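You operate a simulated robot arm through the tools that you are given. There is no shell and no other tool.

You run a simulated robot arm. Do the job below in one go: nothing can be reset, and whatever is moved stays where it is left.

## Task
Fit the former and clamp the bar whose size the bending card names.
Fine: the blue bender former goes on the wooden block; bar from the small red rack, cap against the back stop; lever, stops and dial stay.

It is judged by the outcome, as a careful person would: the job done as asked, and still so three seconds after it is handed in. It fails if anything else is knocked over, pushed out of place, dropped, spilled or broken. Lids that push on must go on centred and level and be pressed home; caps that screw on are set level and turned clockwise until they are tight.

## Robot
A 6-joint arm with a two-finger parallel gripper, fixed in place. Base frame: the origin is at the foot of the arm, x ahead of it, y to its left, z up; the work surface is at about z = 87.2. Units: cm, rad, N and s.
With the tool pointing down near the work surface it reaches from about 26 to 68 cm from the base axis. Its first joint turns from -1.152 to 1.152 rad. Payload 2.9 kg.
Tool frame: the origin (TCP) lies between the finger pads and is the grasp point; the fingertips stand 3 cm ahead of it; z points along the fingers, y is the line along which they close. Largest opening 11 cm; finger width 2, thickness 1; the body of the gripper, 4.8 by 11.2 cm, starts 5.5 cm behind the TCP.
Orientation is told as [roll, pitch, yaw] about the base's x, y, z axes, in that order, counted from this pose: with the fingers straight down and closing along the base's y, the tool's x points along the base's -x, its y along +y and its z along -z.

## Interface
- The arm moves only by the tool drive_tool. Its argument "commands" is a list of rows, each an object (a shift or turn left out is 0, a gripper value left out holds the last) with "turn": the turn, a rotation vector about the tool's x, y, z in units of 5 degrees (1.0 is 5 degrees), a list of three; "slide": the shift along the tool's x, y, z in units of 50 mm (1.0 is 50 mm), a list of three; "claw": the gripper command, from -1 (fully open) to 1 (shut), values between in proportion. In form: [{"turn": [ax, ay, az], "slide": [x, y, z], "claw": claw}, ...]. A call has 1 to 20 rows; each row shifts and turns the commanded pose from where the row before left it, along the tool's axes as they then stand. A call with a number of a shift or a turn outside -1 to 1 is refused whole. A row lasts 0.2 s, in which the tool goes at most 5 cm and 0.15 rad; a call with a longer step from one row to the next is refused whole, and so is a gripper value outside its range. Where a pose cannot be reached the arm comes as near as it can. A force on the tool above 40 N (or 10 N above the force at the start of the call, whichever is more), or a blocked arm, ends the call early, and 0.2 s more pass. Each finger travels about 10.8 cm/s and halts on what it meets, pressing with about 44 N; the grip force reading is that of the motor and also rises with nothing between the fingers. The clock runs only during rows and for 0.2 s after the last one: add rows that do not move to give the fingers time. It gives the time, the measured TCP pose, the force on the tool (base axes), the opening and the grip force at its end, in the units of the frame above (readings bear some noise), with the torque about the TCP (base axes, N m) and any sound that the robot's microphone picked up.
- Cameras (640 x 400 px; columns grow to the right, rows downward): "scene" is fixed at [7.97, 43.68, 138.67]; the picture's right is [-0.73, -0.69, 0.00], its down [-0.39, 0.41, -0.83] and it looks along [0.57, -0.60, -0.56] (base axes); focal length 295 px, centre (320, 200). "wrist" rides on the gripper at [7.2, 1.7, -10.3] in the tool frame; the picture's right is [-0.23, 0.97, 0.00], its down [-0.76, -0.18, -0.62] and it looks along [-0.61, -0.14, 0.78] (tool axes); focal length 222 px, centre (320, 200).
- capture(camera): a new picture of that camera. It takes no simulated time.
- measure_at(camera, pixels): there is no depth. For up to 12 entries [column, row, z] of the newest picture of that camera ("zoom" is the newest enlarged one), the place [x, y] in the base frame at which the ray of that pixel passes the height z, good to about 0.2 cm. It takes no simulated time.
- close_up(camera, box): a new picture of the part [left, top, right, bottom] of that camera's present view, enlarged. It takes no simulated time.
- finish_job(): hands the job in; it is judged then, once.

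Open the gripper and draw the arm clear of the work before you hand the job in, unless the task says otherwise.

The tools are called after "Call:" by a JSON object that holds its "name" and its "arguments". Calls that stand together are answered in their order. drive_tool: Moves the arm, as the interface text tells. Its arguments: {"type":"object","properties":{"commands":{"type":"array"}},"required":["commands"]} The other tools are called the same way: capture (camera) takes a picture; measure_at (camera, pixels) gives the place at which the rays of pixels pass given heights; close_up (camera, box) takes an enlarged picture of a part of a camera's view; finish_job () hands the job in.

At the start:

```text
t: 0.0
ee_pos: [39.28, -1.37, 121.06]
tcp_rot: [0.0, 0.0, 0.0]
wrist_force: [-0.1, 0.5, -0.1]
wrist_torque: [-0.03, -0.04, -0.04]
finger_gap: 11.02
grip_force: 0.0
```

scene: 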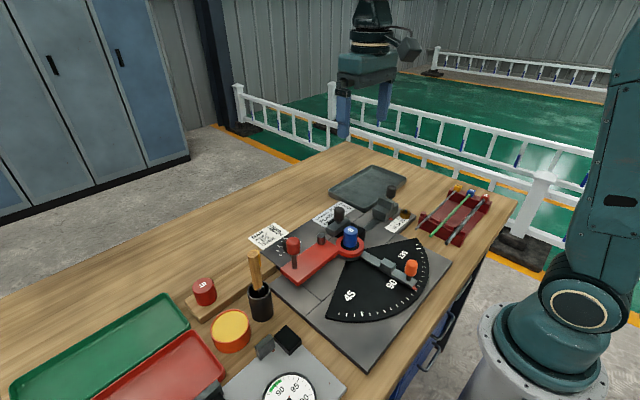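
wrist: 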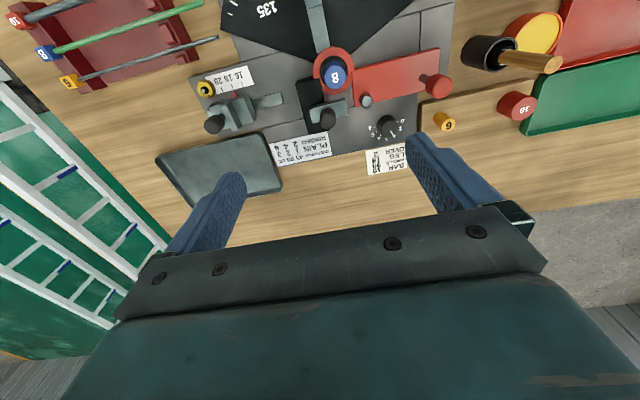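

I see a bender with a blue former marked 8, a rack with three bars on the right, and several cards. I'll take enlarged views to read the cards and the parts.

Call:
{"name": "close_up", "arguments": {"camera": "scene", "box": [240, 170, 400, 270]}}

Call:
{"name": "close_up", "arguments": {"camera": "scene", "box": [380, 170, 520, 258]}}

Call:
{"name": "close_up", "arguments": {"camera": "wrist", "box": [240, 30, 480, 180]}}

Call:
{"name": "close_up", "arguments": {"camera": "wrist", "box": [0, 0, 240, 150]}}

Call:
{"name": "close_up", "arguments": {"camera": "scene", "box": [170, 240, 330, 340]}}

```text
4.00 times, centred on (320, 220) of scene
```

zoom: 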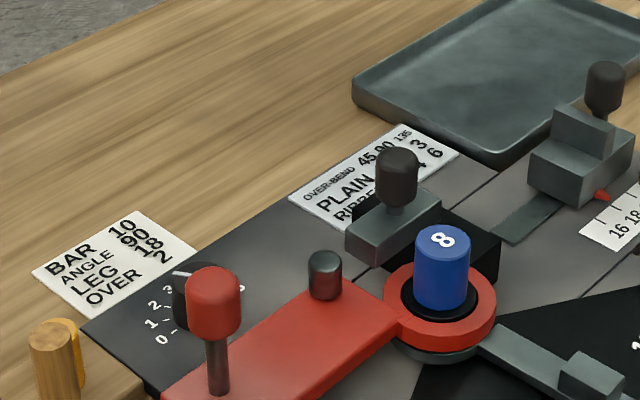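

```text
4.55 times, centred on (450, 214) of scene
```

zoom: 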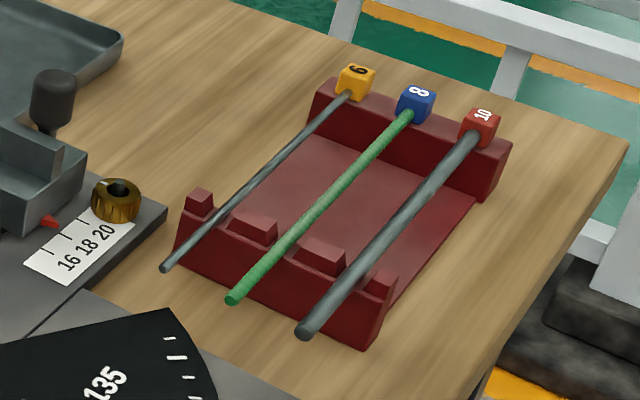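

```text
2.67 times, centred on (360, 105) of wrist
```

zoom: 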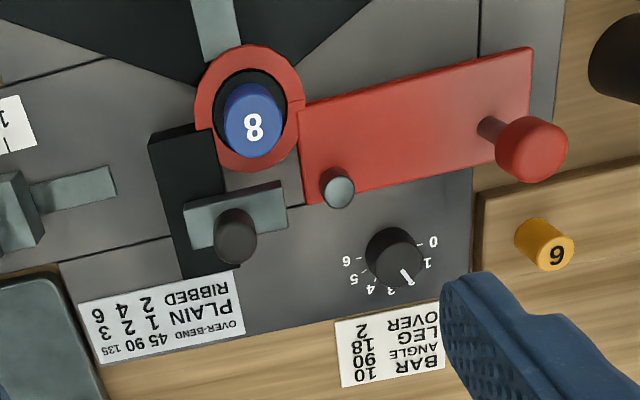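

```text
2.67 times, centred on (120, 75) of wrist
```

zoom: 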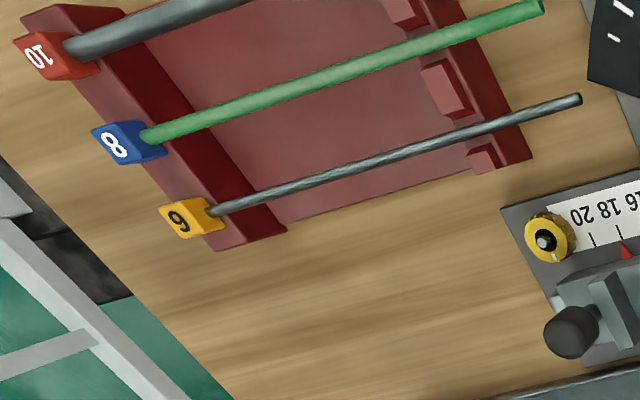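

```text
4.00 times, centred on (250, 290) of scene
```

zoom: 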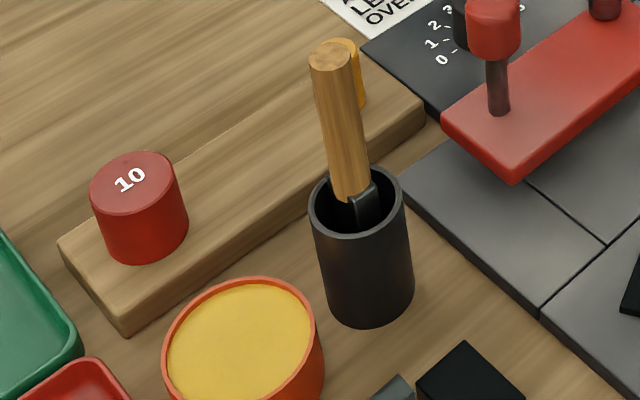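

The card asks for bar 10 (leg 18, already shown by the red pointer), so the red "10" former and the red-capped bar are needed. I'll zoom in on the clamp, the back stop and the former for detail, and measure the main points.

Call:
{"name": "close_up", "arguments": {"camera": "scene", "box": [310, 180, 422, 250]}}

Call:
{"name": "close_up", "arguments": {"camera": "wrist", "box": [190, 50, 350, 150]}}

Call:
{"name": "close_up", "arguments": {"camera": "scene", "box": [180, 320, 360, 400]}}

Call:
{"name": "close_up", "arguments": {"camera": "wrist", "box": [400, 0, 640, 150]}}

Call:
{"name": "measure_at", "arguments": {"camera": "scene", "pixels": [[204, 284, 92], [350, 230, 94], [338, 213, 94], [391, 191, 94], [456, 189, 92], [471, 191, 92], [485, 196, 92], [253, 256, 95], [447, 242, 91]]}}

```text
5.71 times, centred on (366, 215) of scene
```

zoom: 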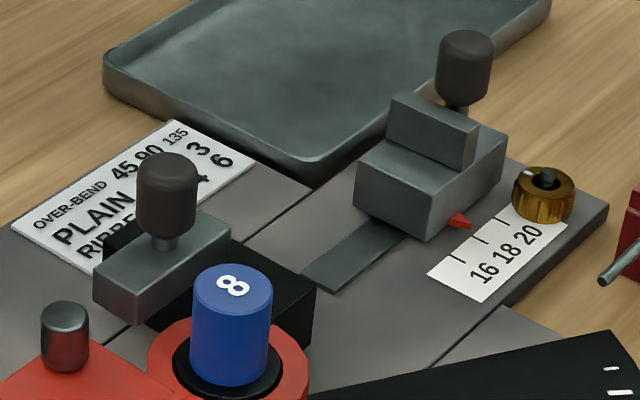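

```text
4.00 times, centred on (270, 100) of wrist
```

zoom: 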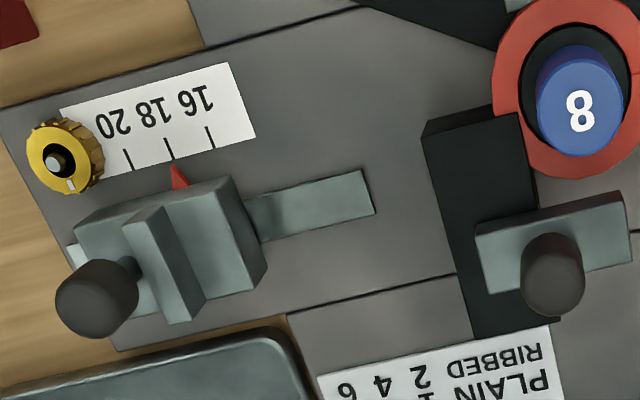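

```text
3.56 times, centred on (270, 360) of scene
```

zoom: 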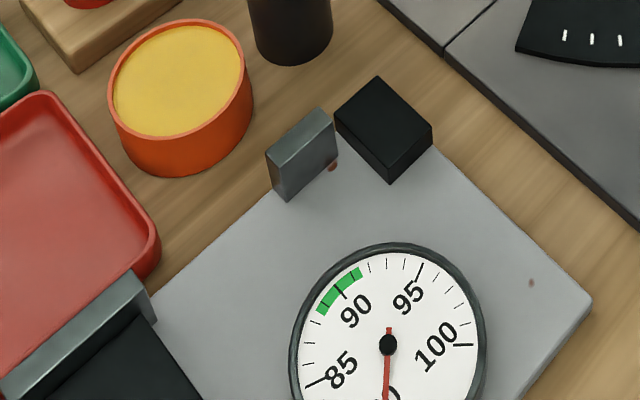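

```text
2.67 times, centred on (520, 75) of wrist
```

zoom: 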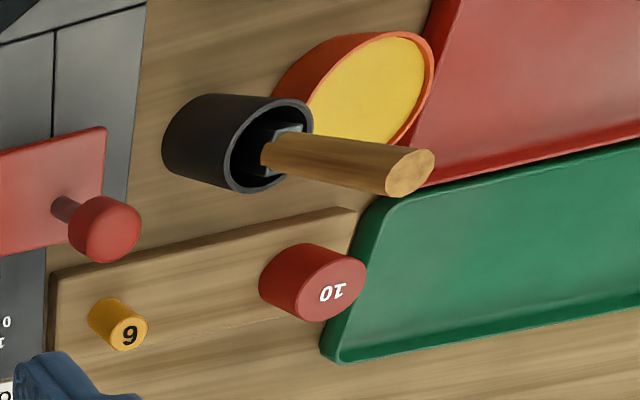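

```text
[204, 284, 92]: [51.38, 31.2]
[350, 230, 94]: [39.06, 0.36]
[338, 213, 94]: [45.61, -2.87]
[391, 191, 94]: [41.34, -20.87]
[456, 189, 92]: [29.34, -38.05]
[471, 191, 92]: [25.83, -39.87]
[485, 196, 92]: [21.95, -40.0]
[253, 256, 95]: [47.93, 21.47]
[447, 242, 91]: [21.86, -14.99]
```

The clamp jaw sits on a black channel beside the former, with the bar lane apparently between them. I'll lower the arm to about z=108 over clear air to get a closer wrist view of the bender.

Call:
{"name": "drive_tool", "arguments": {"commands": [{"slide": [0.314, -0.08, 0.653], "claw": -1}, {"slide": [0.314, -0.08, 0.653]}, {"slide": [0.314, -0.08, 0.653]}, {"slide": [0.314, -0.08, 0.653]}, {}]}}

Call:
{"name": "capture", "arguments": {"camera": "wrist"}}

Call:
{"name": "close_up", "arguments": {"camera": "wrist", "box": [240, 40, 480, 190]}}

```text
t: 1.2
ee_pos: [32.79, -3.01, 108.15]
tcp_rot: [0.0, 0.0, 0.0]
wrist_force: [0.9, 0.4, -0.5]
wrist_torque: [-0.02, 0.02, 0.0]
finger_gap: 11.03
grip_force: 0.1
```

```text
taken
```

wrist: 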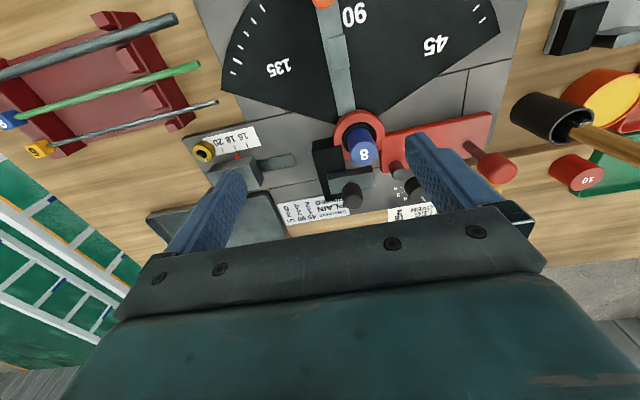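

```text
2.67 times, centred on (360, 115) of wrist
```

zoom: 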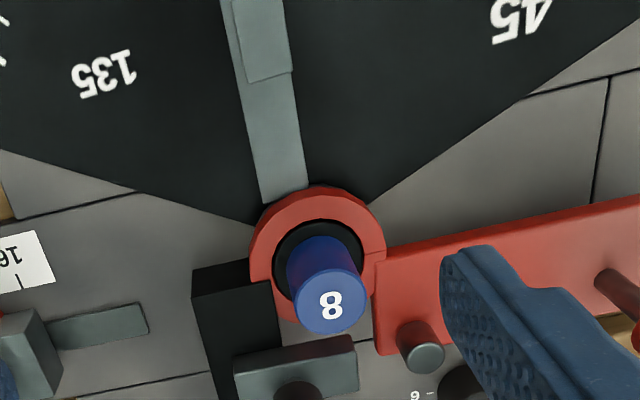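

The former sits on a black disc inside the red lever ring, and the clamp jaw stands on the far (+x) side of the lane. I'll take a new scene close-up now and measure the lane features and the former from it.

Call:
{"name": "close_up", "arguments": {"camera": "scene", "box": [306, 180, 434, 260]}}

Call:
{"name": "close_up", "arguments": {"camera": "wrist", "box": [180, 100, 380, 225]}}

```text
5.00 times, centred on (370, 220) of scene
```

zoom: 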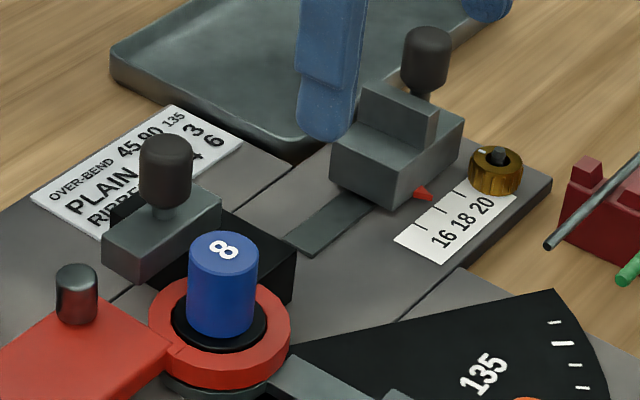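

```text
3.20 times, centred on (280, 162) of wrist
```

zoom: 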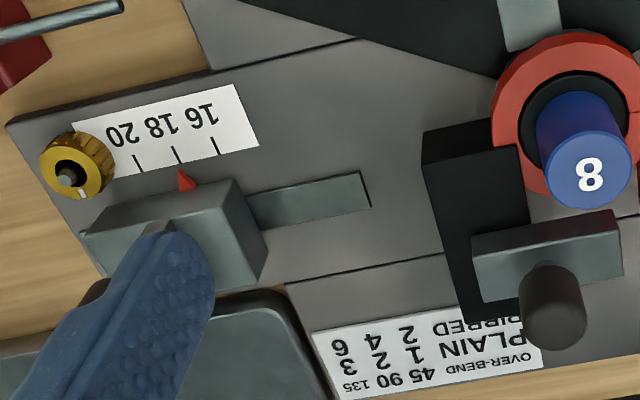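

From this close-up the stop has a lower block with a raised fin and knob, with its pointer at 18. I'll trace rays for matching corners in both views to triangulate heights.

Call:
{"name": "measure_at", "arguments": {"camera": "zoom", "pixels": [[590, 175, 88], [590, 175, 96], [245, 185, 88], [245, 185, 96], [215, 178, 92], [176, 150, 88.5], [215, 145, 88.5], [137, 162, 88.5], [371, 205, 88.5], [246, 192, 88.5], [525, 150, 90], [614, 210, 92]]}}

Call:
{"name": "measure_at", "arguments": {"camera": "scene", "pixels": [[350.4, 230, 88], [350.4, 230, 96], [386.4, 216, 88], [386.4, 216, 96], [414.3, 211, 90], [403, 217, 88.5], [395.4, 222, 88.5], [410, 211.6, 88.5], [374, 214, 90], [329, 233, 90], [350, 219, 92], [365, 231, 90]]}}

```text
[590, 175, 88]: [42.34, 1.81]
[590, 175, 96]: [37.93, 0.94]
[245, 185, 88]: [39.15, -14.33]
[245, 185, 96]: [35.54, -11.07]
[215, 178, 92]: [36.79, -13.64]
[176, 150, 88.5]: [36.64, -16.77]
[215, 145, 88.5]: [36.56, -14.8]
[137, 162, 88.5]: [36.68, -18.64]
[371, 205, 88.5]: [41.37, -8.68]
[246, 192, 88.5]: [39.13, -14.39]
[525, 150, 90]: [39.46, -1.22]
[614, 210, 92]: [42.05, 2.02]
```

```text
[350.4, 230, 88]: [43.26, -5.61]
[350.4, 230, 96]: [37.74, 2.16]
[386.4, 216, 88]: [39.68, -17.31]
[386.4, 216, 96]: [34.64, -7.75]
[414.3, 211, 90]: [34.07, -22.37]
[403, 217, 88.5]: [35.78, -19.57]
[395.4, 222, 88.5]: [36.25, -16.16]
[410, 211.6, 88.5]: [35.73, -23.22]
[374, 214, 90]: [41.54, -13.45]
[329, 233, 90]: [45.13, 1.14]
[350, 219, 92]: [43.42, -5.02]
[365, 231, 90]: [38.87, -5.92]
```

The former's top centre triangulates to about (38.5, 1.1, 94.9). I'll take a tighter scene close-up of the back stop to get accurate corners.

Call:
{"name": "close_up", "arguments": {"camera": "scene", "box": [360, 180, 424, 220]}}

```text
10.00 times, centred on (392, 200) of scene
```

zoom: 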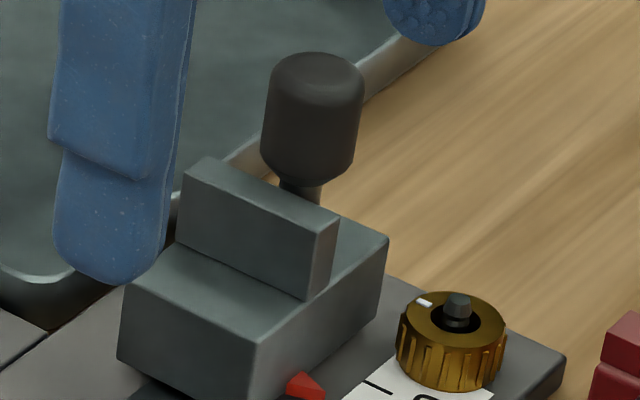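

The stop shows a base block with a fin on it and a knob behind; the fin faces the former. I'll turn the tool -90° about vertical so the wrist camera looks along the lane towards the stop (this orientation also suits gripping the bar).

Call:
{"name": "drive_tool", "arguments": {"commands": [{"turn": [0, 0, 1]}, {"turn": [0, 0, 1]}, {"turn": [0, 0, 1]}, {"turn": [0, 0, 1]}, {"turn": [0, 0, 1]}, {"turn": [0, 0, 1]}, {"turn": [0, 0, 1]}, {"turn": [0, 0, 1]}, {"turn": [0, 0, 1]}, {"turn": [0, 0, 1]}, {"turn": [0, 0, 1]}, {"turn": [0, 0, 1]}, {"turn": [0, 0, 1]}, {"turn": [0, 0, 1]}, {"turn": [0, 0, 1]}, {"turn": [0, 0, 1]}, {"turn": [0, 0, 1]}, {"turn": [0, 0, 1]}, {}]}}

Call:
{"name": "capture", "arguments": {"camera": "wrist"}}

```text
t: 5.2
ee_pos: [32.83, -3.09, 107.96]
tcp_rot: [0.0, 0.001, -1.573]
wrist_force: [-0.8, -1.0, -0.1]
wrist_torque: [-0.02, 0.01, 0.02]
finger_gap: 10.98
grip_force: 0.1
```

```text
taken
```

wrist: 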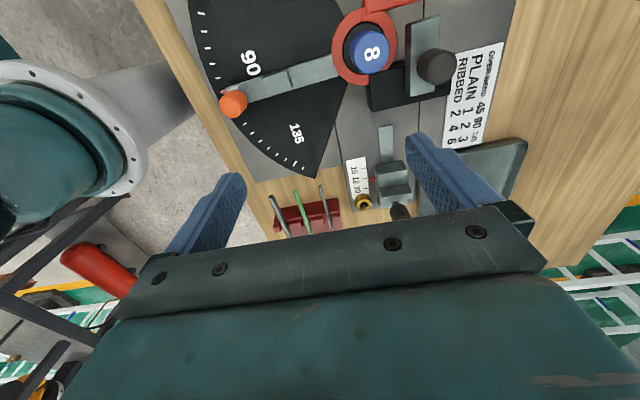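

This view looks along the lane: former at (371,52), jaw at (420,65), stop at (393,185). I'll enlarge it.

Call:
{"name": "close_up", "arguments": {"camera": "wrist", "box": [320, 0, 480, 100]}}

Call:
{"name": "close_up", "arguments": {"camera": "wrist", "box": [260, 110, 452, 230]}}

```text
4.00 times, centred on (400, 50) of wrist
```

zoom: 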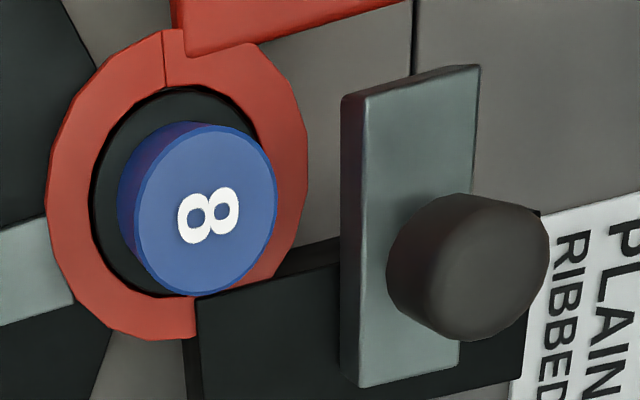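

```text
3.33 times, centred on (356, 170) of wrist
```

zoom: 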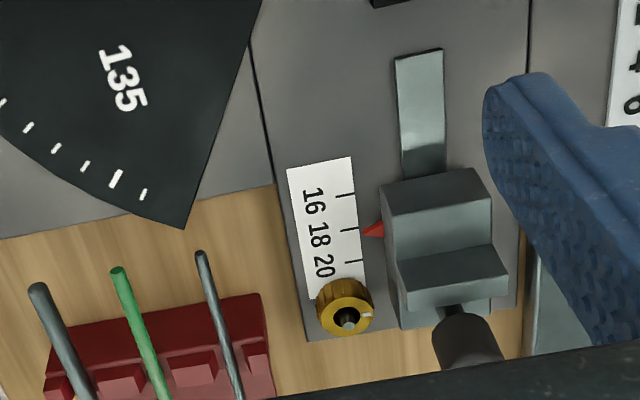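

I'll measure the scale ticks, slot corners and stop corners in this enlarged wrist view at two heights.

Call:
{"name": "measure_at", "arguments": {"camera": "zoom", "pixels": [[346, 195, 88], [350, 230, 88], [350, 230, 90], [353, 262, 88], [396, 57, 88], [441, 49, 88], [402, 179, 88], [446, 171, 88], [382, 187, 90], [481, 169, 90], [382, 187, 93], [363, 231, 90]]}}

Call:
{"name": "close_up", "arguments": {"camera": "scene", "box": [354, 200, 418, 240]}}

```text
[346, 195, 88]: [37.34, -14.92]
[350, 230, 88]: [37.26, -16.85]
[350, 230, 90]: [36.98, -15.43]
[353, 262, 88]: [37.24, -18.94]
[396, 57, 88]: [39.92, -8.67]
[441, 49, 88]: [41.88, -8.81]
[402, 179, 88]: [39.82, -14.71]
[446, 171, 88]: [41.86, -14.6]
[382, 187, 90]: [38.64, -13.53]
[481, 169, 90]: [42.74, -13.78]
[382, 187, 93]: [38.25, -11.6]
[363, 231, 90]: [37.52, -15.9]
```

```text
10.00 times, centred on (386, 220) of scene
```

zoom: 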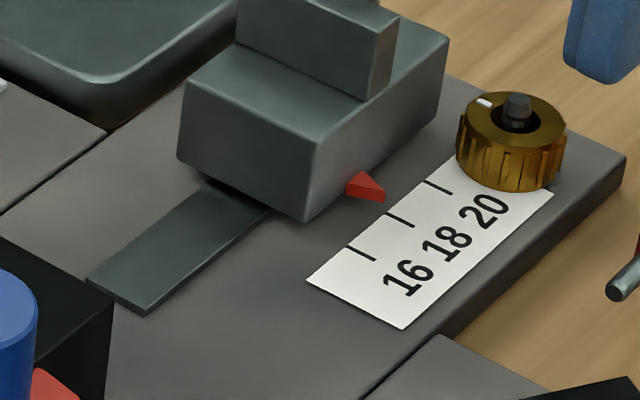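

I'll measure the same marks in this scene close-up.

Call:
{"name": "measure_at", "arguments": {"camera": "zoom", "pixels": [[361, 254, 88], [400, 220, 88], [400, 220, 90], [438, 188, 88], [86, 279, 88], [147, 314, 88], [272, 211, 88], [318, 140, 90], [318, 140, 93], [186, 80, 90], [186, 80, 93], [306, 221, 89]]}}

```text
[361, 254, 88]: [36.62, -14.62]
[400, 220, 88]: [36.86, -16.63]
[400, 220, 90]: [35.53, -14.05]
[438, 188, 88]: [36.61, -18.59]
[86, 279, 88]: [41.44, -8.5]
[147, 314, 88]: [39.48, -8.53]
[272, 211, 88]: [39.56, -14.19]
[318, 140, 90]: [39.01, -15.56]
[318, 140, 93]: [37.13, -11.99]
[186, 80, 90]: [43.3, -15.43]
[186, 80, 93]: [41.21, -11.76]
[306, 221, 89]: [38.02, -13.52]
```

Plate surface is near z≈88 and the scale is distance from the former centre (y≈1.1), so the fin face should be near y≈-16.9. I'll shift to about (42, 2, 106) for a clearer look at the stop, jaw and former.

Call:
{"name": "drive_tool", "arguments": {"commands": [{"slide": [0.333, 0.6, 0.133]}, {"slide": [0.333, 0.6, 0.133]}, {"slide": [0.333, 0.6, 0.133]}, {}]}}

Call:
{"name": "capture", "arguments": {"camera": "wrist"}}

```text
t: 6.2
ee_pos: [41.96, 2.12, 106.29]
tcp_rot: [-0.001, -0.001, -1.57]
wrist_force: [0.2, 0.3, -0.6]
wrist_torque: [-0.02, -0.01, 0.0]
finger_gap: 11.02
grip_force: 0.1
```

```text
taken
```

wrist: 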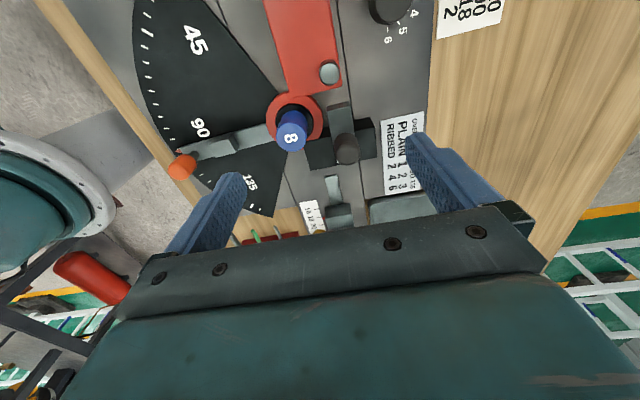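

The jaw, former and lever pin are in good view at (345,120), (292,130), (330,73). I'll enlarge both areas.

Call:
{"name": "close_up", "arguments": {"camera": "wrist", "box": [250, 50, 410, 150]}}

Call:
{"name": "close_up", "arguments": {"camera": "wrist", "box": [280, 140, 400, 215]}}

```text
4.00 times, centred on (330, 100) of wrist
```

zoom: 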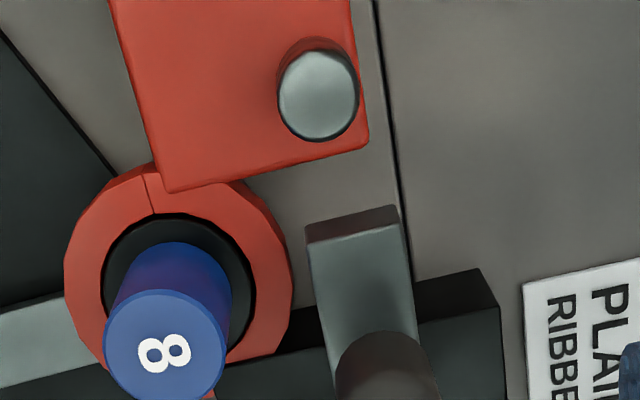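

```text
5.33 times, centred on (340, 178) of wrist
```

zoom: 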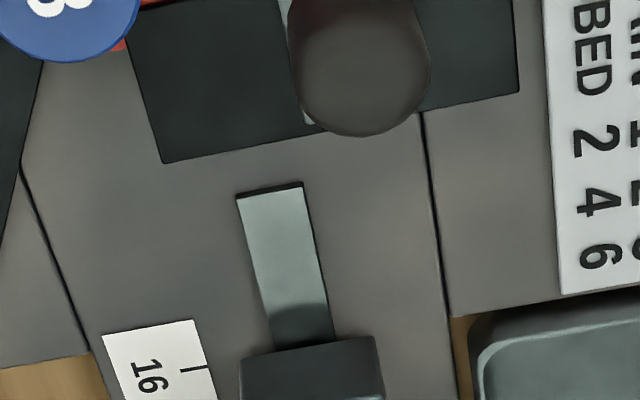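

I'll take a matching tight scene close-up of the jaw, pin and former to triangulate their heights.

Call:
{"name": "close_up", "arguments": {"camera": "scene", "box": [312, 205, 376, 245]}}

```text
10.00 times, centred on (344, 225) of scene
```

zoom: 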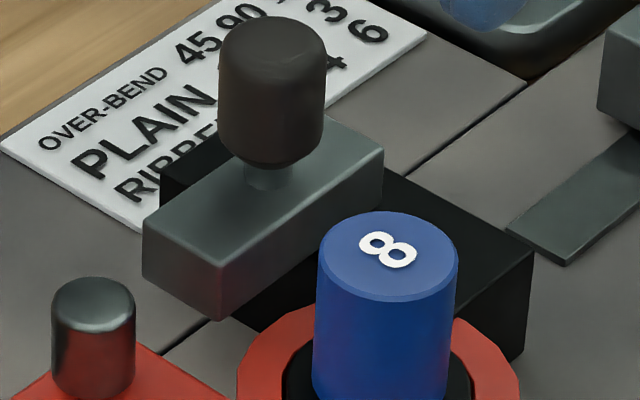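

I'll get ray readings for jaw corners (142,233), (223,268), pin top (93,292) and block corner (533,254) here.

Call:
{"name": "measure_at", "arguments": {"camera": "zoom", "pixels": [[142, 233, 90], [142, 233, 94], [223, 268, 90], [223, 268, 94], [218, 322, 90], [383, 152, 92], [93, 292, 90], [93, 292, 94], [533, 254, 90], [533, 254, 94], [318, 245, 94.9], [458, 248, 94.9]]}}

Call:
{"name": "measure_at", "arguments": {"camera": "wrist", "pixels": [[324, 111.25, 90], [324, 111.25, 94], [348, 105.5, 90], [348, 105.5, 94], [327, 98.75, 90], [327, 98.75, 94], [310.6, 170.9, 90], [310.6, 170.9, 94], [300.5, 75, 90], [372.4, 143.5, 90], [323.75, 106.25, 88.5], [349.25, 101.25, 88.5]]}}

```text
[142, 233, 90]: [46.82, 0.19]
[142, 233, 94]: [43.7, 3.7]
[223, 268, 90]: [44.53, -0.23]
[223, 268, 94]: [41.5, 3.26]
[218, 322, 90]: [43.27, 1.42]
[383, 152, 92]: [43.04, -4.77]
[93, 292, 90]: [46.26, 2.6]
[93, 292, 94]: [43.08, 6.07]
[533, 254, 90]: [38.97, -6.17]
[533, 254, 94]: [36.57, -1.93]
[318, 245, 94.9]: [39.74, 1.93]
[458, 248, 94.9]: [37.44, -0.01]
```

```text
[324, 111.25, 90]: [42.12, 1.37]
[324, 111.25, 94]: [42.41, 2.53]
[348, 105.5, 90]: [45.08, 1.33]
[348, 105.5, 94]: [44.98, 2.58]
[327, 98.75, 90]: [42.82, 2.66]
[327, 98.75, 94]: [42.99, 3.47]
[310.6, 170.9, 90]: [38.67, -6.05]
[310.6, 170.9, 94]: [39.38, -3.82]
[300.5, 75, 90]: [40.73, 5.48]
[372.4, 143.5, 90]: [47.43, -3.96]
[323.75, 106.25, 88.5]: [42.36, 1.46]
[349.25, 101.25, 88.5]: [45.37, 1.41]
```

Jaw top is at z≈92.5, its bar-side face at x≈42.4, the black block top at z≈90.3. I need the lever, ring and pin heights, so I'll take another scene close-up of that part.

Call:
{"name": "close_up", "arguments": {"camera": "scene", "box": [300, 220, 380, 270]}}

```text
8.00 times, centred on (340, 245) of scene
```

zoom: 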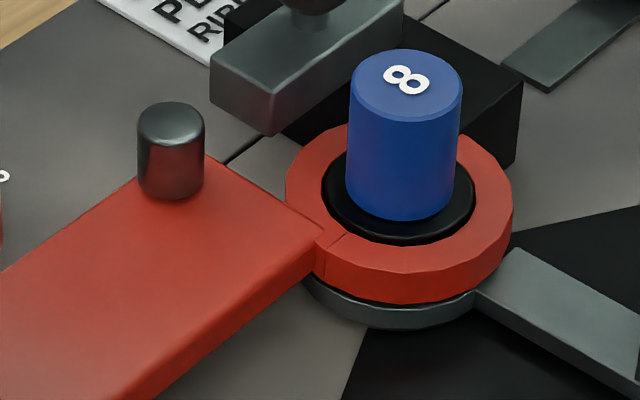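

I'll measure the lever corners, the pin and the ring edges in this close-up and in the wrist picture.

Call:
{"name": "measure_at", "arguments": {"camera": "zoom", "pixels": [[207, 157, 90], [207, 157, 94], [325, 236, 90], [325, 236, 94], [170, 115, 90], [170, 115, 94], [400, 218, 90], [400, 165, 90], [344, 190, 90], [456, 190, 90], [405, 245, 90], [350, 124, 90]]}}

Call:
{"name": "measure_at", "arguments": {"camera": "wrist", "pixels": [[341.75, 86.5, 90], [341.75, 86.5, 94], [291.5, 97.5, 90], [291.5, 97.5, 94], [329.75, 73.75, 90], [329.75, 73.75, 94], [323, 123, 90], [266, 117, 90], [287, 93.5, 90]]}}

```text
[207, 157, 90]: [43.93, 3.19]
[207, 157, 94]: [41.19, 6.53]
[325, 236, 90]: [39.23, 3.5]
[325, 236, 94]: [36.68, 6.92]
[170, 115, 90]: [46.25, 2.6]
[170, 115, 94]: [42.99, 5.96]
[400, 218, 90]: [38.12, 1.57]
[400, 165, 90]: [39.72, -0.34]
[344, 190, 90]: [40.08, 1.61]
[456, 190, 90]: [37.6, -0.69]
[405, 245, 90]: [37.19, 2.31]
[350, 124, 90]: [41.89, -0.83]
```

```text
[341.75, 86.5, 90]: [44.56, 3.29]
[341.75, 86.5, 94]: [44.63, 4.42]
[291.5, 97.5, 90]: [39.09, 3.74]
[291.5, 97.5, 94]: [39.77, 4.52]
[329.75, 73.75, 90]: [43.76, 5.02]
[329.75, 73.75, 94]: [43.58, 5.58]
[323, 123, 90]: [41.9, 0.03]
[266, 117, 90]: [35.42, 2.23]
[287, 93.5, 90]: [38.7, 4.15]
```

Lever top and block top both come out at z≈90.2–90.3, so the bar will rest there. I'll move to about (40.5, -5, 106) to look at the back stop between the fingers.

Call:
{"name": "drive_tool", "arguments": {"commands": [{"slide": [-0.71, -0.15, 0]}, {"slide": [-0.71, -0.15, 0]}, {}]}}

Call:
{"name": "capture", "arguments": {"camera": "wrist"}}

Call:
{"name": "close_up", "arguments": {"camera": "wrist", "box": [250, 100, 410, 200]}}

```text
t: 7.0
ee_pos: [40.04, -4.89, 106.32]
tcp_rot: [-0.001, -0.001, -1.57]
wrist_force: [-0.7, -0.3, 0.3]
wrist_torque: [-0.02, -0.01, -0.01]
finger_gap: 11.01
grip_force: 0.0
```

```text
taken
```

wrist: 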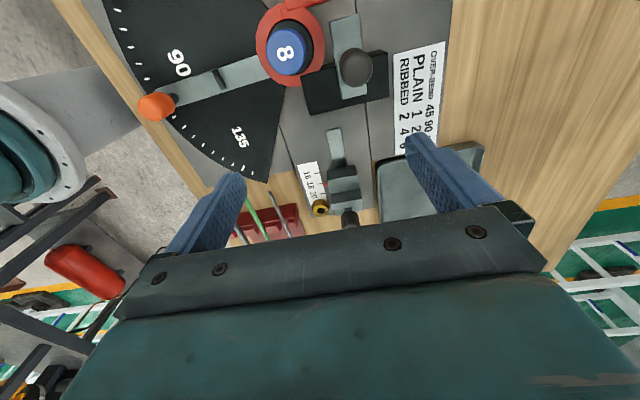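

```text
4.00 times, centred on (330, 150) of wrist
```

zoom: 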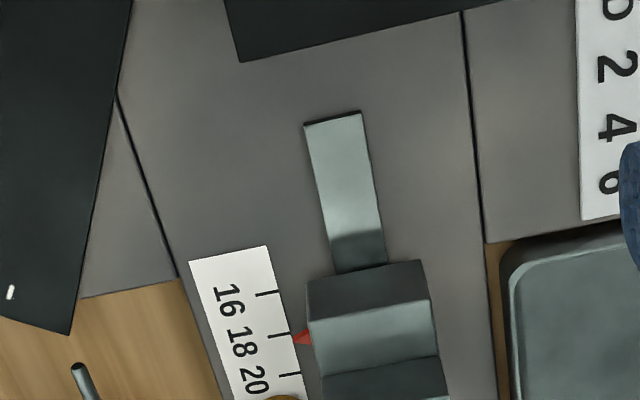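

I'll measure the block's bottom edge, top edge and the fin foot in this zoom.

Call:
{"name": "measure_at", "arguments": {"camera": "zoom", "pixels": [[305, 283, 88], [305, 283, 91], [308, 322, 88], [308, 322, 91], [430, 302, 88], [430, 302, 91], [325, 378, 88], [325, 378, 91], [440, 357, 91], [294, 337, 90], [280, 335, 88], [335, 272, 88]]}}

Call:
{"name": "close_up", "arguments": {"camera": "scene", "box": [364, 185, 412, 215]}}

```text
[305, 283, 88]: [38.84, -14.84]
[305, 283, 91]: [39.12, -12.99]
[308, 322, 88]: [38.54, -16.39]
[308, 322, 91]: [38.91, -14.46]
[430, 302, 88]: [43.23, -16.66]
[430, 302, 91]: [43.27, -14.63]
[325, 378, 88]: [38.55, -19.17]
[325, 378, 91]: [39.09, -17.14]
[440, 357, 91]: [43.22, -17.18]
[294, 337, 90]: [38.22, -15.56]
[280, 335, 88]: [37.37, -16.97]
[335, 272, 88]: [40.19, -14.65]
```

```text
13.33 times, centred on (388, 200) of scene
```

zoom: 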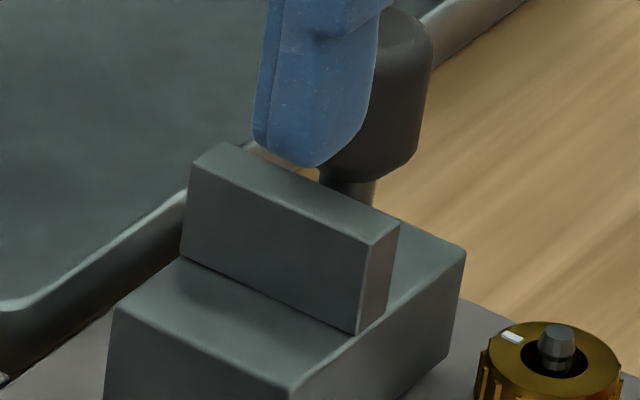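

The stop's ledge top is at z≈90.7 with the fin's front face at y≈-17.2 — so the cap sits on that ledge against the fin. Now I'll turn back to yaw 0 and then go look at the wooden block.

Call:
{"name": "drive_tool", "arguments": {"commands": [{"turn": [0, 0, -1]}, {"turn": [0, 0, -1]}, {"turn": [0, 0, -1]}, {"turn": [0, 0, -1]}, {"turn": [0, 0, -1]}, {"turn": [0, 0, -1]}, {"turn": [0, 0, -1]}, {"turn": [0, 0, -1]}, {"turn": [0, 0, -1]}, {"turn": [0, 0, -1]}, {"turn": [0, 0, -1]}, {"turn": [0, 0, -1]}, {"turn": [0, 0, -1]}, {"turn": [0, 0, -1]}, {"turn": [0, 0, -1]}, {"turn": [0, 0, -1]}, {"turn": [0, 0, -1]}, {"turn": [0, 0, -1]}, {}]}}

Call:
{"name": "drive_tool", "arguments": {"commands": [{"slide": [0, 0.9, -0.2]}, {"slide": [0, 0.9, 0]}, {"slide": [0, 0.9, 0]}, {"slide": [0, 0.9, 0]}, {"slide": [0, 0.9, 0]}, {"slide": [0, 0.9, 0]}, {"slide": [0, 0.9, 0]}, {"slide": [0, 0.2, 0]}, {}]}}

Call:
{"name": "capture", "arguments": {"camera": "wrist"}}

```text
t: 11.0
ee_pos: [40.39, -5.1, 106.05]
tcp_rot: [-0.001, 0.0, 0.001]
wrist_force: [0.5, 0.9, -0.1]
wrist_torque: [-0.03, -0.04, 0.01]
finger_gap: 11.01
grip_force: 0.0
```

```text
t: 13.0
ee_pos: [40.2, 27.48, 107.06]
tcp_rot: [-0.002, 0.0, 0.001]
wrist_force: [-0.7, -0.5, 0.0]
wrist_torque: [0.0, 0.0, 0.0]
finger_gap: 11.0
grip_force: 0.0
```

```text
taken
```

wrist: 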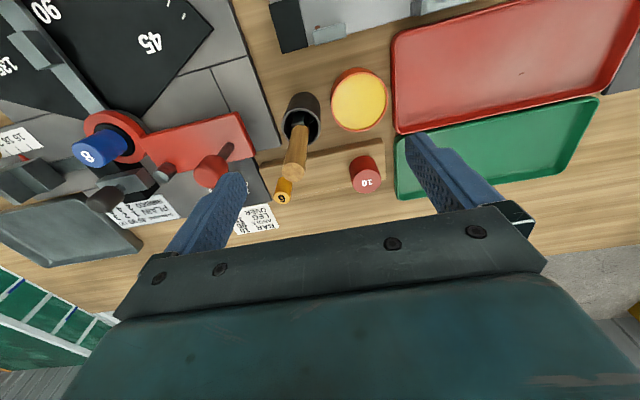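

The wooden block carries "6" at (284,190) and "10" at (366,174), with the space between them in view at about (325,170). I'll enlarge it.

Call:
{"name": "close_up", "arguments": {"camera": "wrist", "box": [250, 85, 410, 215]}}

Call:
{"name": "close_up", "arguments": {"camera": "scene", "box": [180, 245, 292, 325]}}

```text
3.08 times, centred on (330, 150) of wrist
```

zoom: 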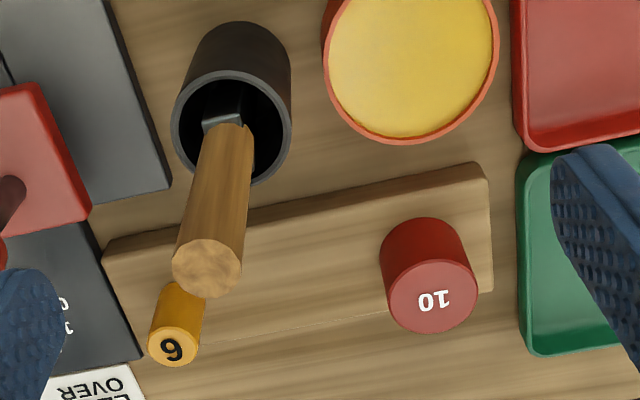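

```text
5.00 times, centred on (236, 285) of scene
```

zoom: 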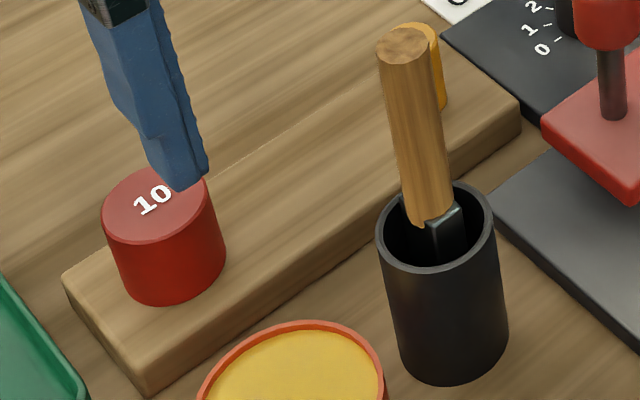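

The block looks flat with no pegs, so the formers just stand on it. I'll measure the former tops, block corners and the tool handle to triangulate.

Call:
{"name": "measure_at", "arguments": {"camera": "zoom", "pixels": [[155, 203, 90], [155, 203, 95], [104, 215, 95], [207, 195, 95], [403, 42, 95], [403, 42, 101], [148, 393, 90], [521, 110, 90], [65, 278, 90], [437, 30, 94], [225, 265, 91], [118, 280, 91]]}}

Call:
{"name": "measure_at", "arguments": {"camera": "wrist", "pixels": [[362.8, 181.7, 90], [362.8, 181.7, 95], [293.3, 171.7, 95], [293.3, 171.7, 101], [284.6, 143, 90], [382.4, 126.5, 90], [385, 162, 90], [281.6, 198, 90], [281.6, 198, 94], [347, 181, 95], [380.6, 178, 95], [305, 108, 95]]}}

```text
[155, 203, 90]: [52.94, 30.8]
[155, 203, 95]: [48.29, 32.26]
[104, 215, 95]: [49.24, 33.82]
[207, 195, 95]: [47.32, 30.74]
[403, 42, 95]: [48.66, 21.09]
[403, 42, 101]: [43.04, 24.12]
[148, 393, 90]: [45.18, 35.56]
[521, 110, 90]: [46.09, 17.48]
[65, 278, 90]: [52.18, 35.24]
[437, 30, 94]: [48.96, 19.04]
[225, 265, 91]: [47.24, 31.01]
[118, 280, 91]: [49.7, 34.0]
```

```text
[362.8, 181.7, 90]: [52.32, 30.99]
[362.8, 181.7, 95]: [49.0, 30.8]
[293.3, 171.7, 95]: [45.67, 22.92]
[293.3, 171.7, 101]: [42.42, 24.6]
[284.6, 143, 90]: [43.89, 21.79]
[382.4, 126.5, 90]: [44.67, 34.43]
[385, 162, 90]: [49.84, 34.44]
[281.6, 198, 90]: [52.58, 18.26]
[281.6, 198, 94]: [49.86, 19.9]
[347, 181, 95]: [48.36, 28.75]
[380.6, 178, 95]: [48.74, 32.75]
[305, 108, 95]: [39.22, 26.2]
```

The tool handle's top is at about (41.5, 25, 102.7), which the wrist camera mount must avoid. I'll raise 3 cm, turn to yaw -90° and then view the block from its +y end.

Call:
{"name": "drive_tool", "arguments": {"commands": [{"slide": [0, 0, -0.7]}, {"turn": [0, 0, 1]}, {"turn": [0, 0, 1]}, {"turn": [0, 0, 1]}, {"turn": [0, 0, 1]}, {"turn": [0, 0, 1]}, {"turn": [0, 0, 1]}, {"turn": [0, 0, 1]}, {"turn": [0, 0, 1]}, {"turn": [0, 0, 1]}, {"turn": [0, 0, 1]}, {"turn": [0, 0, 1]}, {"turn": [0, 0, 1]}, {"turn": [0, 0, 1]}, {"turn": [0, 0, 1]}, {"turn": [0, 0, 1]}, {"turn": [0, 0, 1]}, {"turn": [0, 0, 1]}, {"turn": [0, 0, 1]}, {}]}}

Call:
{"name": "drive_tool", "arguments": {"commands": [{"slide": [0.5, 0.5, 0]}, {"slide": [0.5, 0.5, 0]}, {"slide": [0.5, 0.5, 0]}, {"slide": [0.5, 0.5, 0]}, {}]}}

Call:
{"name": "capture", "arguments": {"camera": "wrist"}}

```text
t: 17.2
ee_pos: [40.46, 27.24, 110.48]
tcp_rot: [-0.001, -0.001, -1.572]
wrist_force: [-0.1, -1.0, -0.4]
wrist_torque: [0.02, 0.03, 0.04]
finger_gap: 10.99
grip_force: 0.0
```

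```text
t: 18.4
ee_pos: [50.47, 37.23, 110.29]
tcp_rot: [-0.003, -0.002, -1.569]
wrist_force: [-0.7, -0.8, -0.2]
wrist_torque: [-0.03, -0.03, -0.01]
finger_gap: 11.0
grip_force: 0.2
```

```text
taken
```

wrist: 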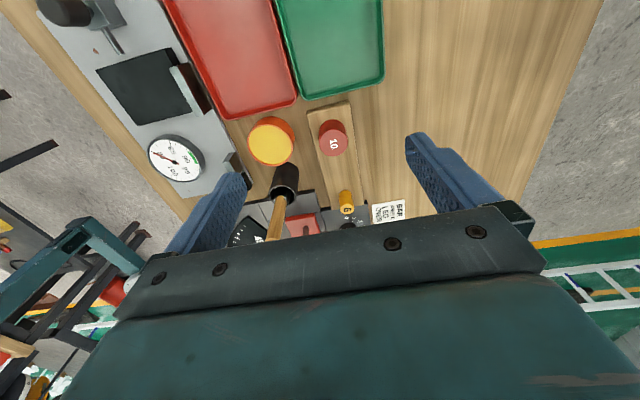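

The block is well seen from its +y end: "10" at (334,137), "6" at (347,201). I'll enlarge and measure.

Call:
{"name": "close_up", "arguments": {"camera": "wrist", "box": [240, 95, 400, 215]}}

Call:
{"name": "close_up", "arguments": {"camera": "scene", "box": [180, 245, 276, 325]}}

```text
3.33 times, centred on (320, 155) of wrist
```

zoom: 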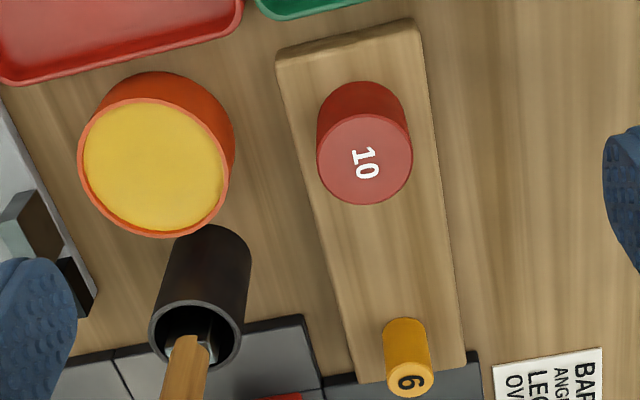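

```text
5.00 times, centred on (228, 285) of scene
```

zoom: 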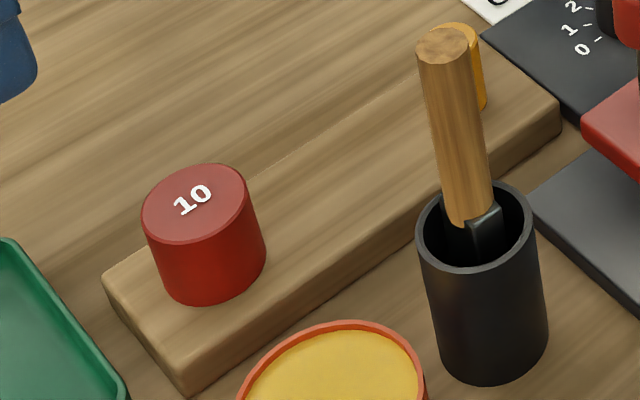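

I'll measure former 10's top centre and edges, block corners, and former 6 in both views.

Call:
{"name": "measure_at", "arguments": {"camera": "zoom", "pixels": [[196, 203, 90], [196, 203, 95], [142, 212, 93], [250, 195, 93], [102, 278, 90], [188, 396, 90], [561, 112, 90], [188, 396, 88], [448, 30, 94], [205, 303, 89], [265, 258, 90], [155, 275, 90]]}}

Call:
{"name": "measure_at", "arguments": {"camera": "wrist", "pixels": [[333.2, 142.4, 90], [333.2, 142.4, 95], [318.8, 141.5, 93], [347.6, 140, 93], [307.4, 115.3, 90], [349.4, 103.5, 90], [331, 209.5, 90], [459, 203.5, 90], [342.5, 207, 90], [342.5, 207, 94], [346.7, 209, 94], [275.8, 202, 102.7]]}}

```text
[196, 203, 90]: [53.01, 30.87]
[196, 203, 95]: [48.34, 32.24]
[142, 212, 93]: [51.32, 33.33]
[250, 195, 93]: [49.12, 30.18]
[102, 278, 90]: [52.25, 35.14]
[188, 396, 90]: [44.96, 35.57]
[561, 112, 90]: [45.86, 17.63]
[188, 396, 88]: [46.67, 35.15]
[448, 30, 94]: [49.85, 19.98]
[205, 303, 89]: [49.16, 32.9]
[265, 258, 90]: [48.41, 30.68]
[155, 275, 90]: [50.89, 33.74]
```

```text
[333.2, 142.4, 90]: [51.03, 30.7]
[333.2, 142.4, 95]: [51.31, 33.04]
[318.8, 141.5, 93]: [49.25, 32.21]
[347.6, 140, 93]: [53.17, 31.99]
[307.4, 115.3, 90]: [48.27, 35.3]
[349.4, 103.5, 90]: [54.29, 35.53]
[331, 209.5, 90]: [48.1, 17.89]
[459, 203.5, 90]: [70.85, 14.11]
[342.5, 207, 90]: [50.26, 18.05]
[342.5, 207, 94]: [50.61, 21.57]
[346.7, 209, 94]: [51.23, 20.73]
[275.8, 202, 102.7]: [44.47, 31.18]
```

Former 10 is at about (51.1, 31.5), top z≈92, diameter ≈4 (blue ≈3.2); block top ≈89. Now I'll travel at z≈110 back over the blue former at (38.55, 1.05) and turn to yaw 0.

Call:
{"name": "drive_tool", "arguments": {"commands": [{"slide": [-0.9045, -0.298, 0]}, {"slide": [-0.9045, -0.298, 0]}, {"slide": [-0.9045, -0.298, 0]}, {"slide": [-0.9045, -0.298, 0]}, {"slide": [-0.9045, -0.298, 0]}, {"slide": [-0.9045, -0.298, 0]}, {"slide": [-0.9045, -0.298, 0]}, {"slide": [-0.9045, -0.298, 0]}, {"turn": [0, 0, -1]}, {"turn": [0, 0, -1]}, {"turn": [0, 0, -1]}, {"turn": [0, 0, -1]}, {"turn": [0, 0, -1]}, {"turn": [0, 0, -1]}, {"turn": [0, 0, -1]}, {"turn": [0, 0, -1]}, {"turn": [0, 0, -1]}, {"turn": [0, 0, -1]}, {"turn": [0, 0, -1]}, {"turn": [0, 0, -1]}]}}

Call:
{"name": "drive_tool", "arguments": {"commands": [{"turn": [0, 0, -1]}, {"turn": [0, 0, -1]}, {"turn": [0, 0, -1]}, {"turn": [0, 0, -1]}, {"turn": [0, 0, -1]}, {"turn": [0, 0, -1]}, {}]}}

Call:
{"name": "capture", "arguments": {"camera": "wrist"}}

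Call:
{"name": "capture", "arguments": {"camera": "scene"}}

```text
t: 22.6
ee_pos: [38.41, 1.31, 110.49]
tcp_rot: [0.001, 0.0, -0.523]
wrist_force: [-0.8, 0.4, -0.4]
wrist_torque: [0.0, -0.01, 0.03]
finger_gap: 11.0
grip_force: 0.0
```

```text
t: 24.2
ee_pos: [38.45, 1.17, 110.37]
tcp_rot: [-0.001, -0.002, 0.001]
wrist_force: [-0.8, 1.0, 0.7]
wrist_torque: [-0.04, -0.01, -0.03]
finger_gap: 10.97
grip_force: 0.0
```

```text
taken
```

wrist: 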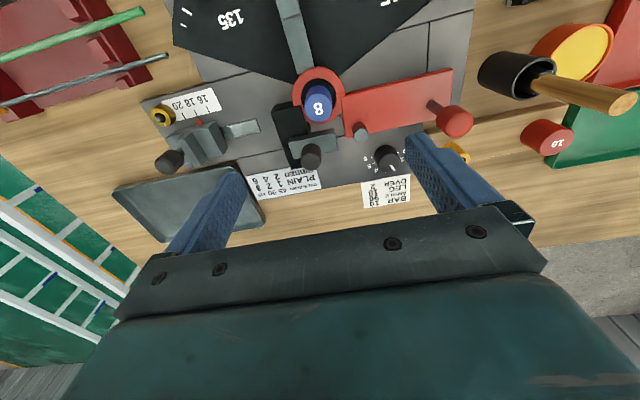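

```text
taken
```

scene: 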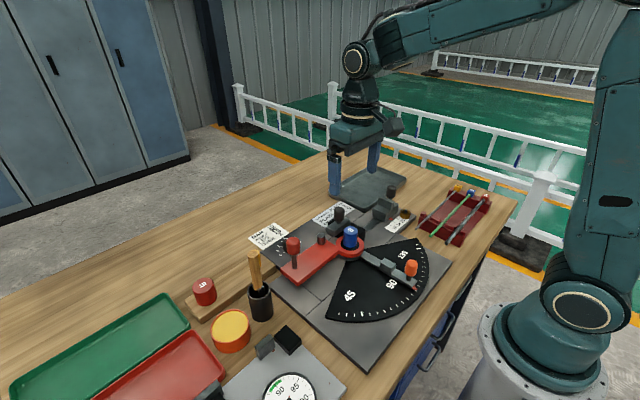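

I'll refine the former's top centre from this pose with close-ups of both cameras.

Call:
{"name": "close_up", "arguments": {"camera": "wrist", "box": [280, 60, 376, 120]}}

Call:
{"name": "close_up", "arguments": {"camera": "scene", "box": [320, 215, 384, 255]}}

```text
6.67 times, centred on (328, 90) of wrist
```

zoom: 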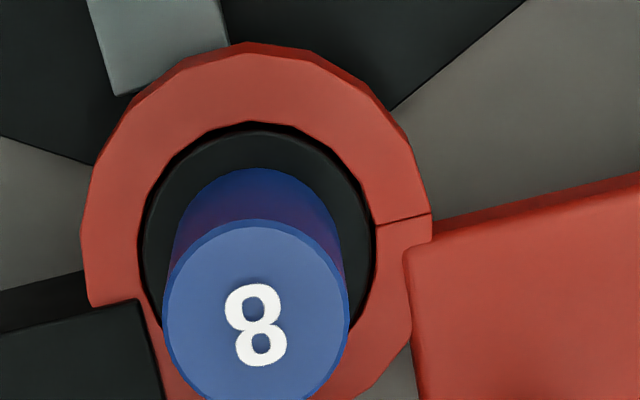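

```text
10.00 times, centred on (352, 235) of scene
```

zoom: 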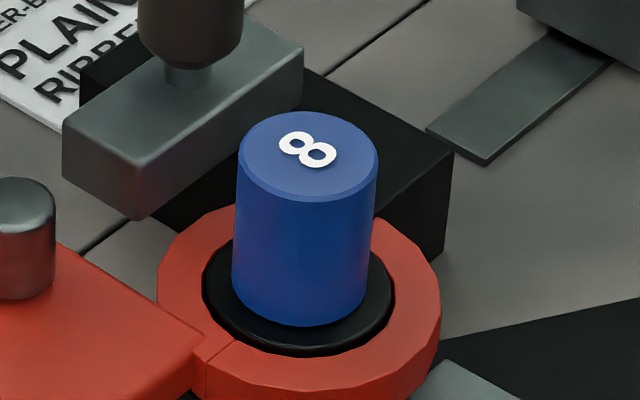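

I'll trace the former top and the disc centre in both views.

Call:
{"name": "measure_at", "arguments": {"camera": "zoom", "pixels": [[308, 153, 94], [308, 153, 96], [298, 282, 90], [298, 282, 91], [238, 150, 94.5], [378, 158, 94.5], [302, 326, 90], [302, 326, 91]]}}

Call:
{"name": "measure_at", "arguments": {"camera": "wrist", "pixels": [[318.25, 107.1, 94], [318.25, 107.1, 96], [318.85, 95.55, 90], [318.85, 95.55, 91], [304.5, 106.5, 94.5], [332.2, 107.2, 94.5], [301.5, 96.5, 90], [336.3, 95.3, 90], [318.2, 85.2, 90]]}}

```text
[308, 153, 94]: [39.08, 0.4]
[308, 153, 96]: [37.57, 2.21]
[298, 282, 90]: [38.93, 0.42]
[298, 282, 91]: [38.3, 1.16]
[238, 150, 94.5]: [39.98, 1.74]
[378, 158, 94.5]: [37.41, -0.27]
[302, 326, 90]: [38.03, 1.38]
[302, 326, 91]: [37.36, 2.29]
```

```text
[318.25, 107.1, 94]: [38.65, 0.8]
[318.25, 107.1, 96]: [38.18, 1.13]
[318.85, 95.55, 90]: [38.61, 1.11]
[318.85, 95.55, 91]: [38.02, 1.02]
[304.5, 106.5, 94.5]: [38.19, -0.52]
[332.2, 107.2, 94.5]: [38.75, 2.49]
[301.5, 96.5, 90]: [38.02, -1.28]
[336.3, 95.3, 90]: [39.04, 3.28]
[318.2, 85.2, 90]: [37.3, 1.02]
```

Spindle centre is about (38.55, 1.0) and the former top z≈94.5. I'll descend to z≈98 with the gripper pre-closed to about 6 cm and check alignment.

Call:
{"name": "drive_tool", "arguments": {"commands": [{"slide": [-0.02, -0.034, 0.8], "claw": -0.09}, {"slide": [0, 0, 0.8]}, {"slide": [0, 0, 0.8]}, {}, {}]}}

Call:
{"name": "capture", "arguments": {"camera": "wrist"}}

Call:
{"name": "close_up", "arguments": {"camera": "scene", "box": [290, 170, 418, 250]}}

```text
t: 25.4
ee_pos: [38.51, 1.15, 98.4]
tcp_rot: [-0.001, 0.001, 0.001]
wrist_force: [0.6, -0.3, 0.1]
wrist_torque: [0.03, 0.01, 0.0]
finger_gap: 6.01
grip_force: 0.0
```

```text
taken
```

wrist: 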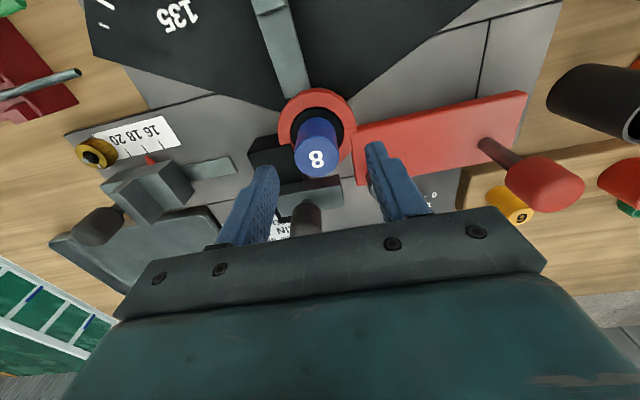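

```text
5.00 times, centred on (354, 210) of scene
```

zoom: 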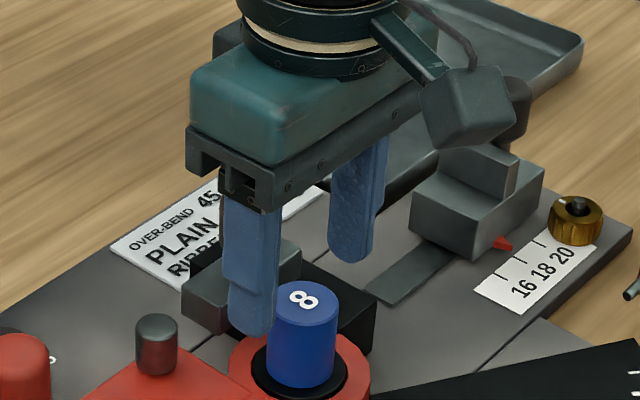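

Fingers straddle the former with good alignment (former "8" at (317,158) between them). I'll lower to z≈94.2 and close gently.

Call:
{"name": "drive_tool", "arguments": {"commands": [{"slide": [0, 0, 0.28]}, {"slide": [0, -0.02, 0.28]}, {"slide": [0, 0, 0.28]}, {}, {"claw": 0.2}, {"claw": 0.4}, {"claw": 1}, {"claw": 1}, {"claw": 1}]}}

```text
t: 27.4
ee_pos: [38.62, 1.09, 94.31]
tcp_rot: [-0.001, -0.001, 0.002]
wrist_force: [0.2, 1.4, -0.8]
wrist_torque: [-0.03, -0.02, 0.02]
finger_gap: 3.15
grip_force: 44.1
```

Gripped (gap 3.15, matching a 3.2 cm former) with little side force. I'll lift slowly straight up.

Call:
{"name": "drive_tool", "arguments": {"commands": [{"slide": [0, 0, -0.1], "claw": 1}, {"slide": [0, 0, -0.1]}, {"slide": [0, 0, -0.1]}, {"slide": [0, 0, -0.1]}, {}]}}

Call:
{"name": "close_up", "arguments": {"camera": "scene", "box": [306, 190, 402, 250]}}

```text
t: 28.6
ee_pos: [38.54, 0.9, 96.37]
tcp_rot: [0.0, -0.001, 0.0]
wrist_force: [0.1, 0.2, -2.5]
wrist_torque: [0.0, -0.03, -0.01]
finger_gap: 3.13
grip_force: 44.0
```

```text
6.67 times, centred on (354, 220) of scene
```

zoom: 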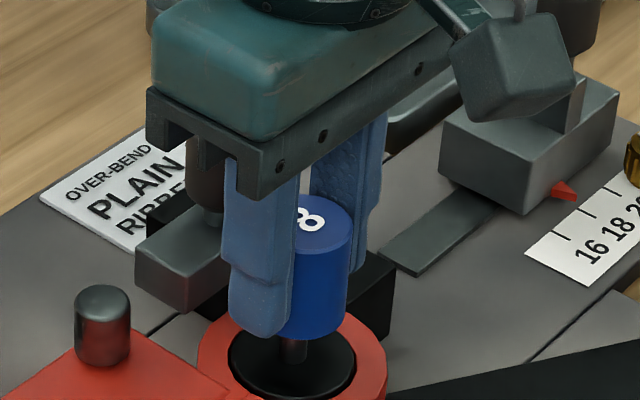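

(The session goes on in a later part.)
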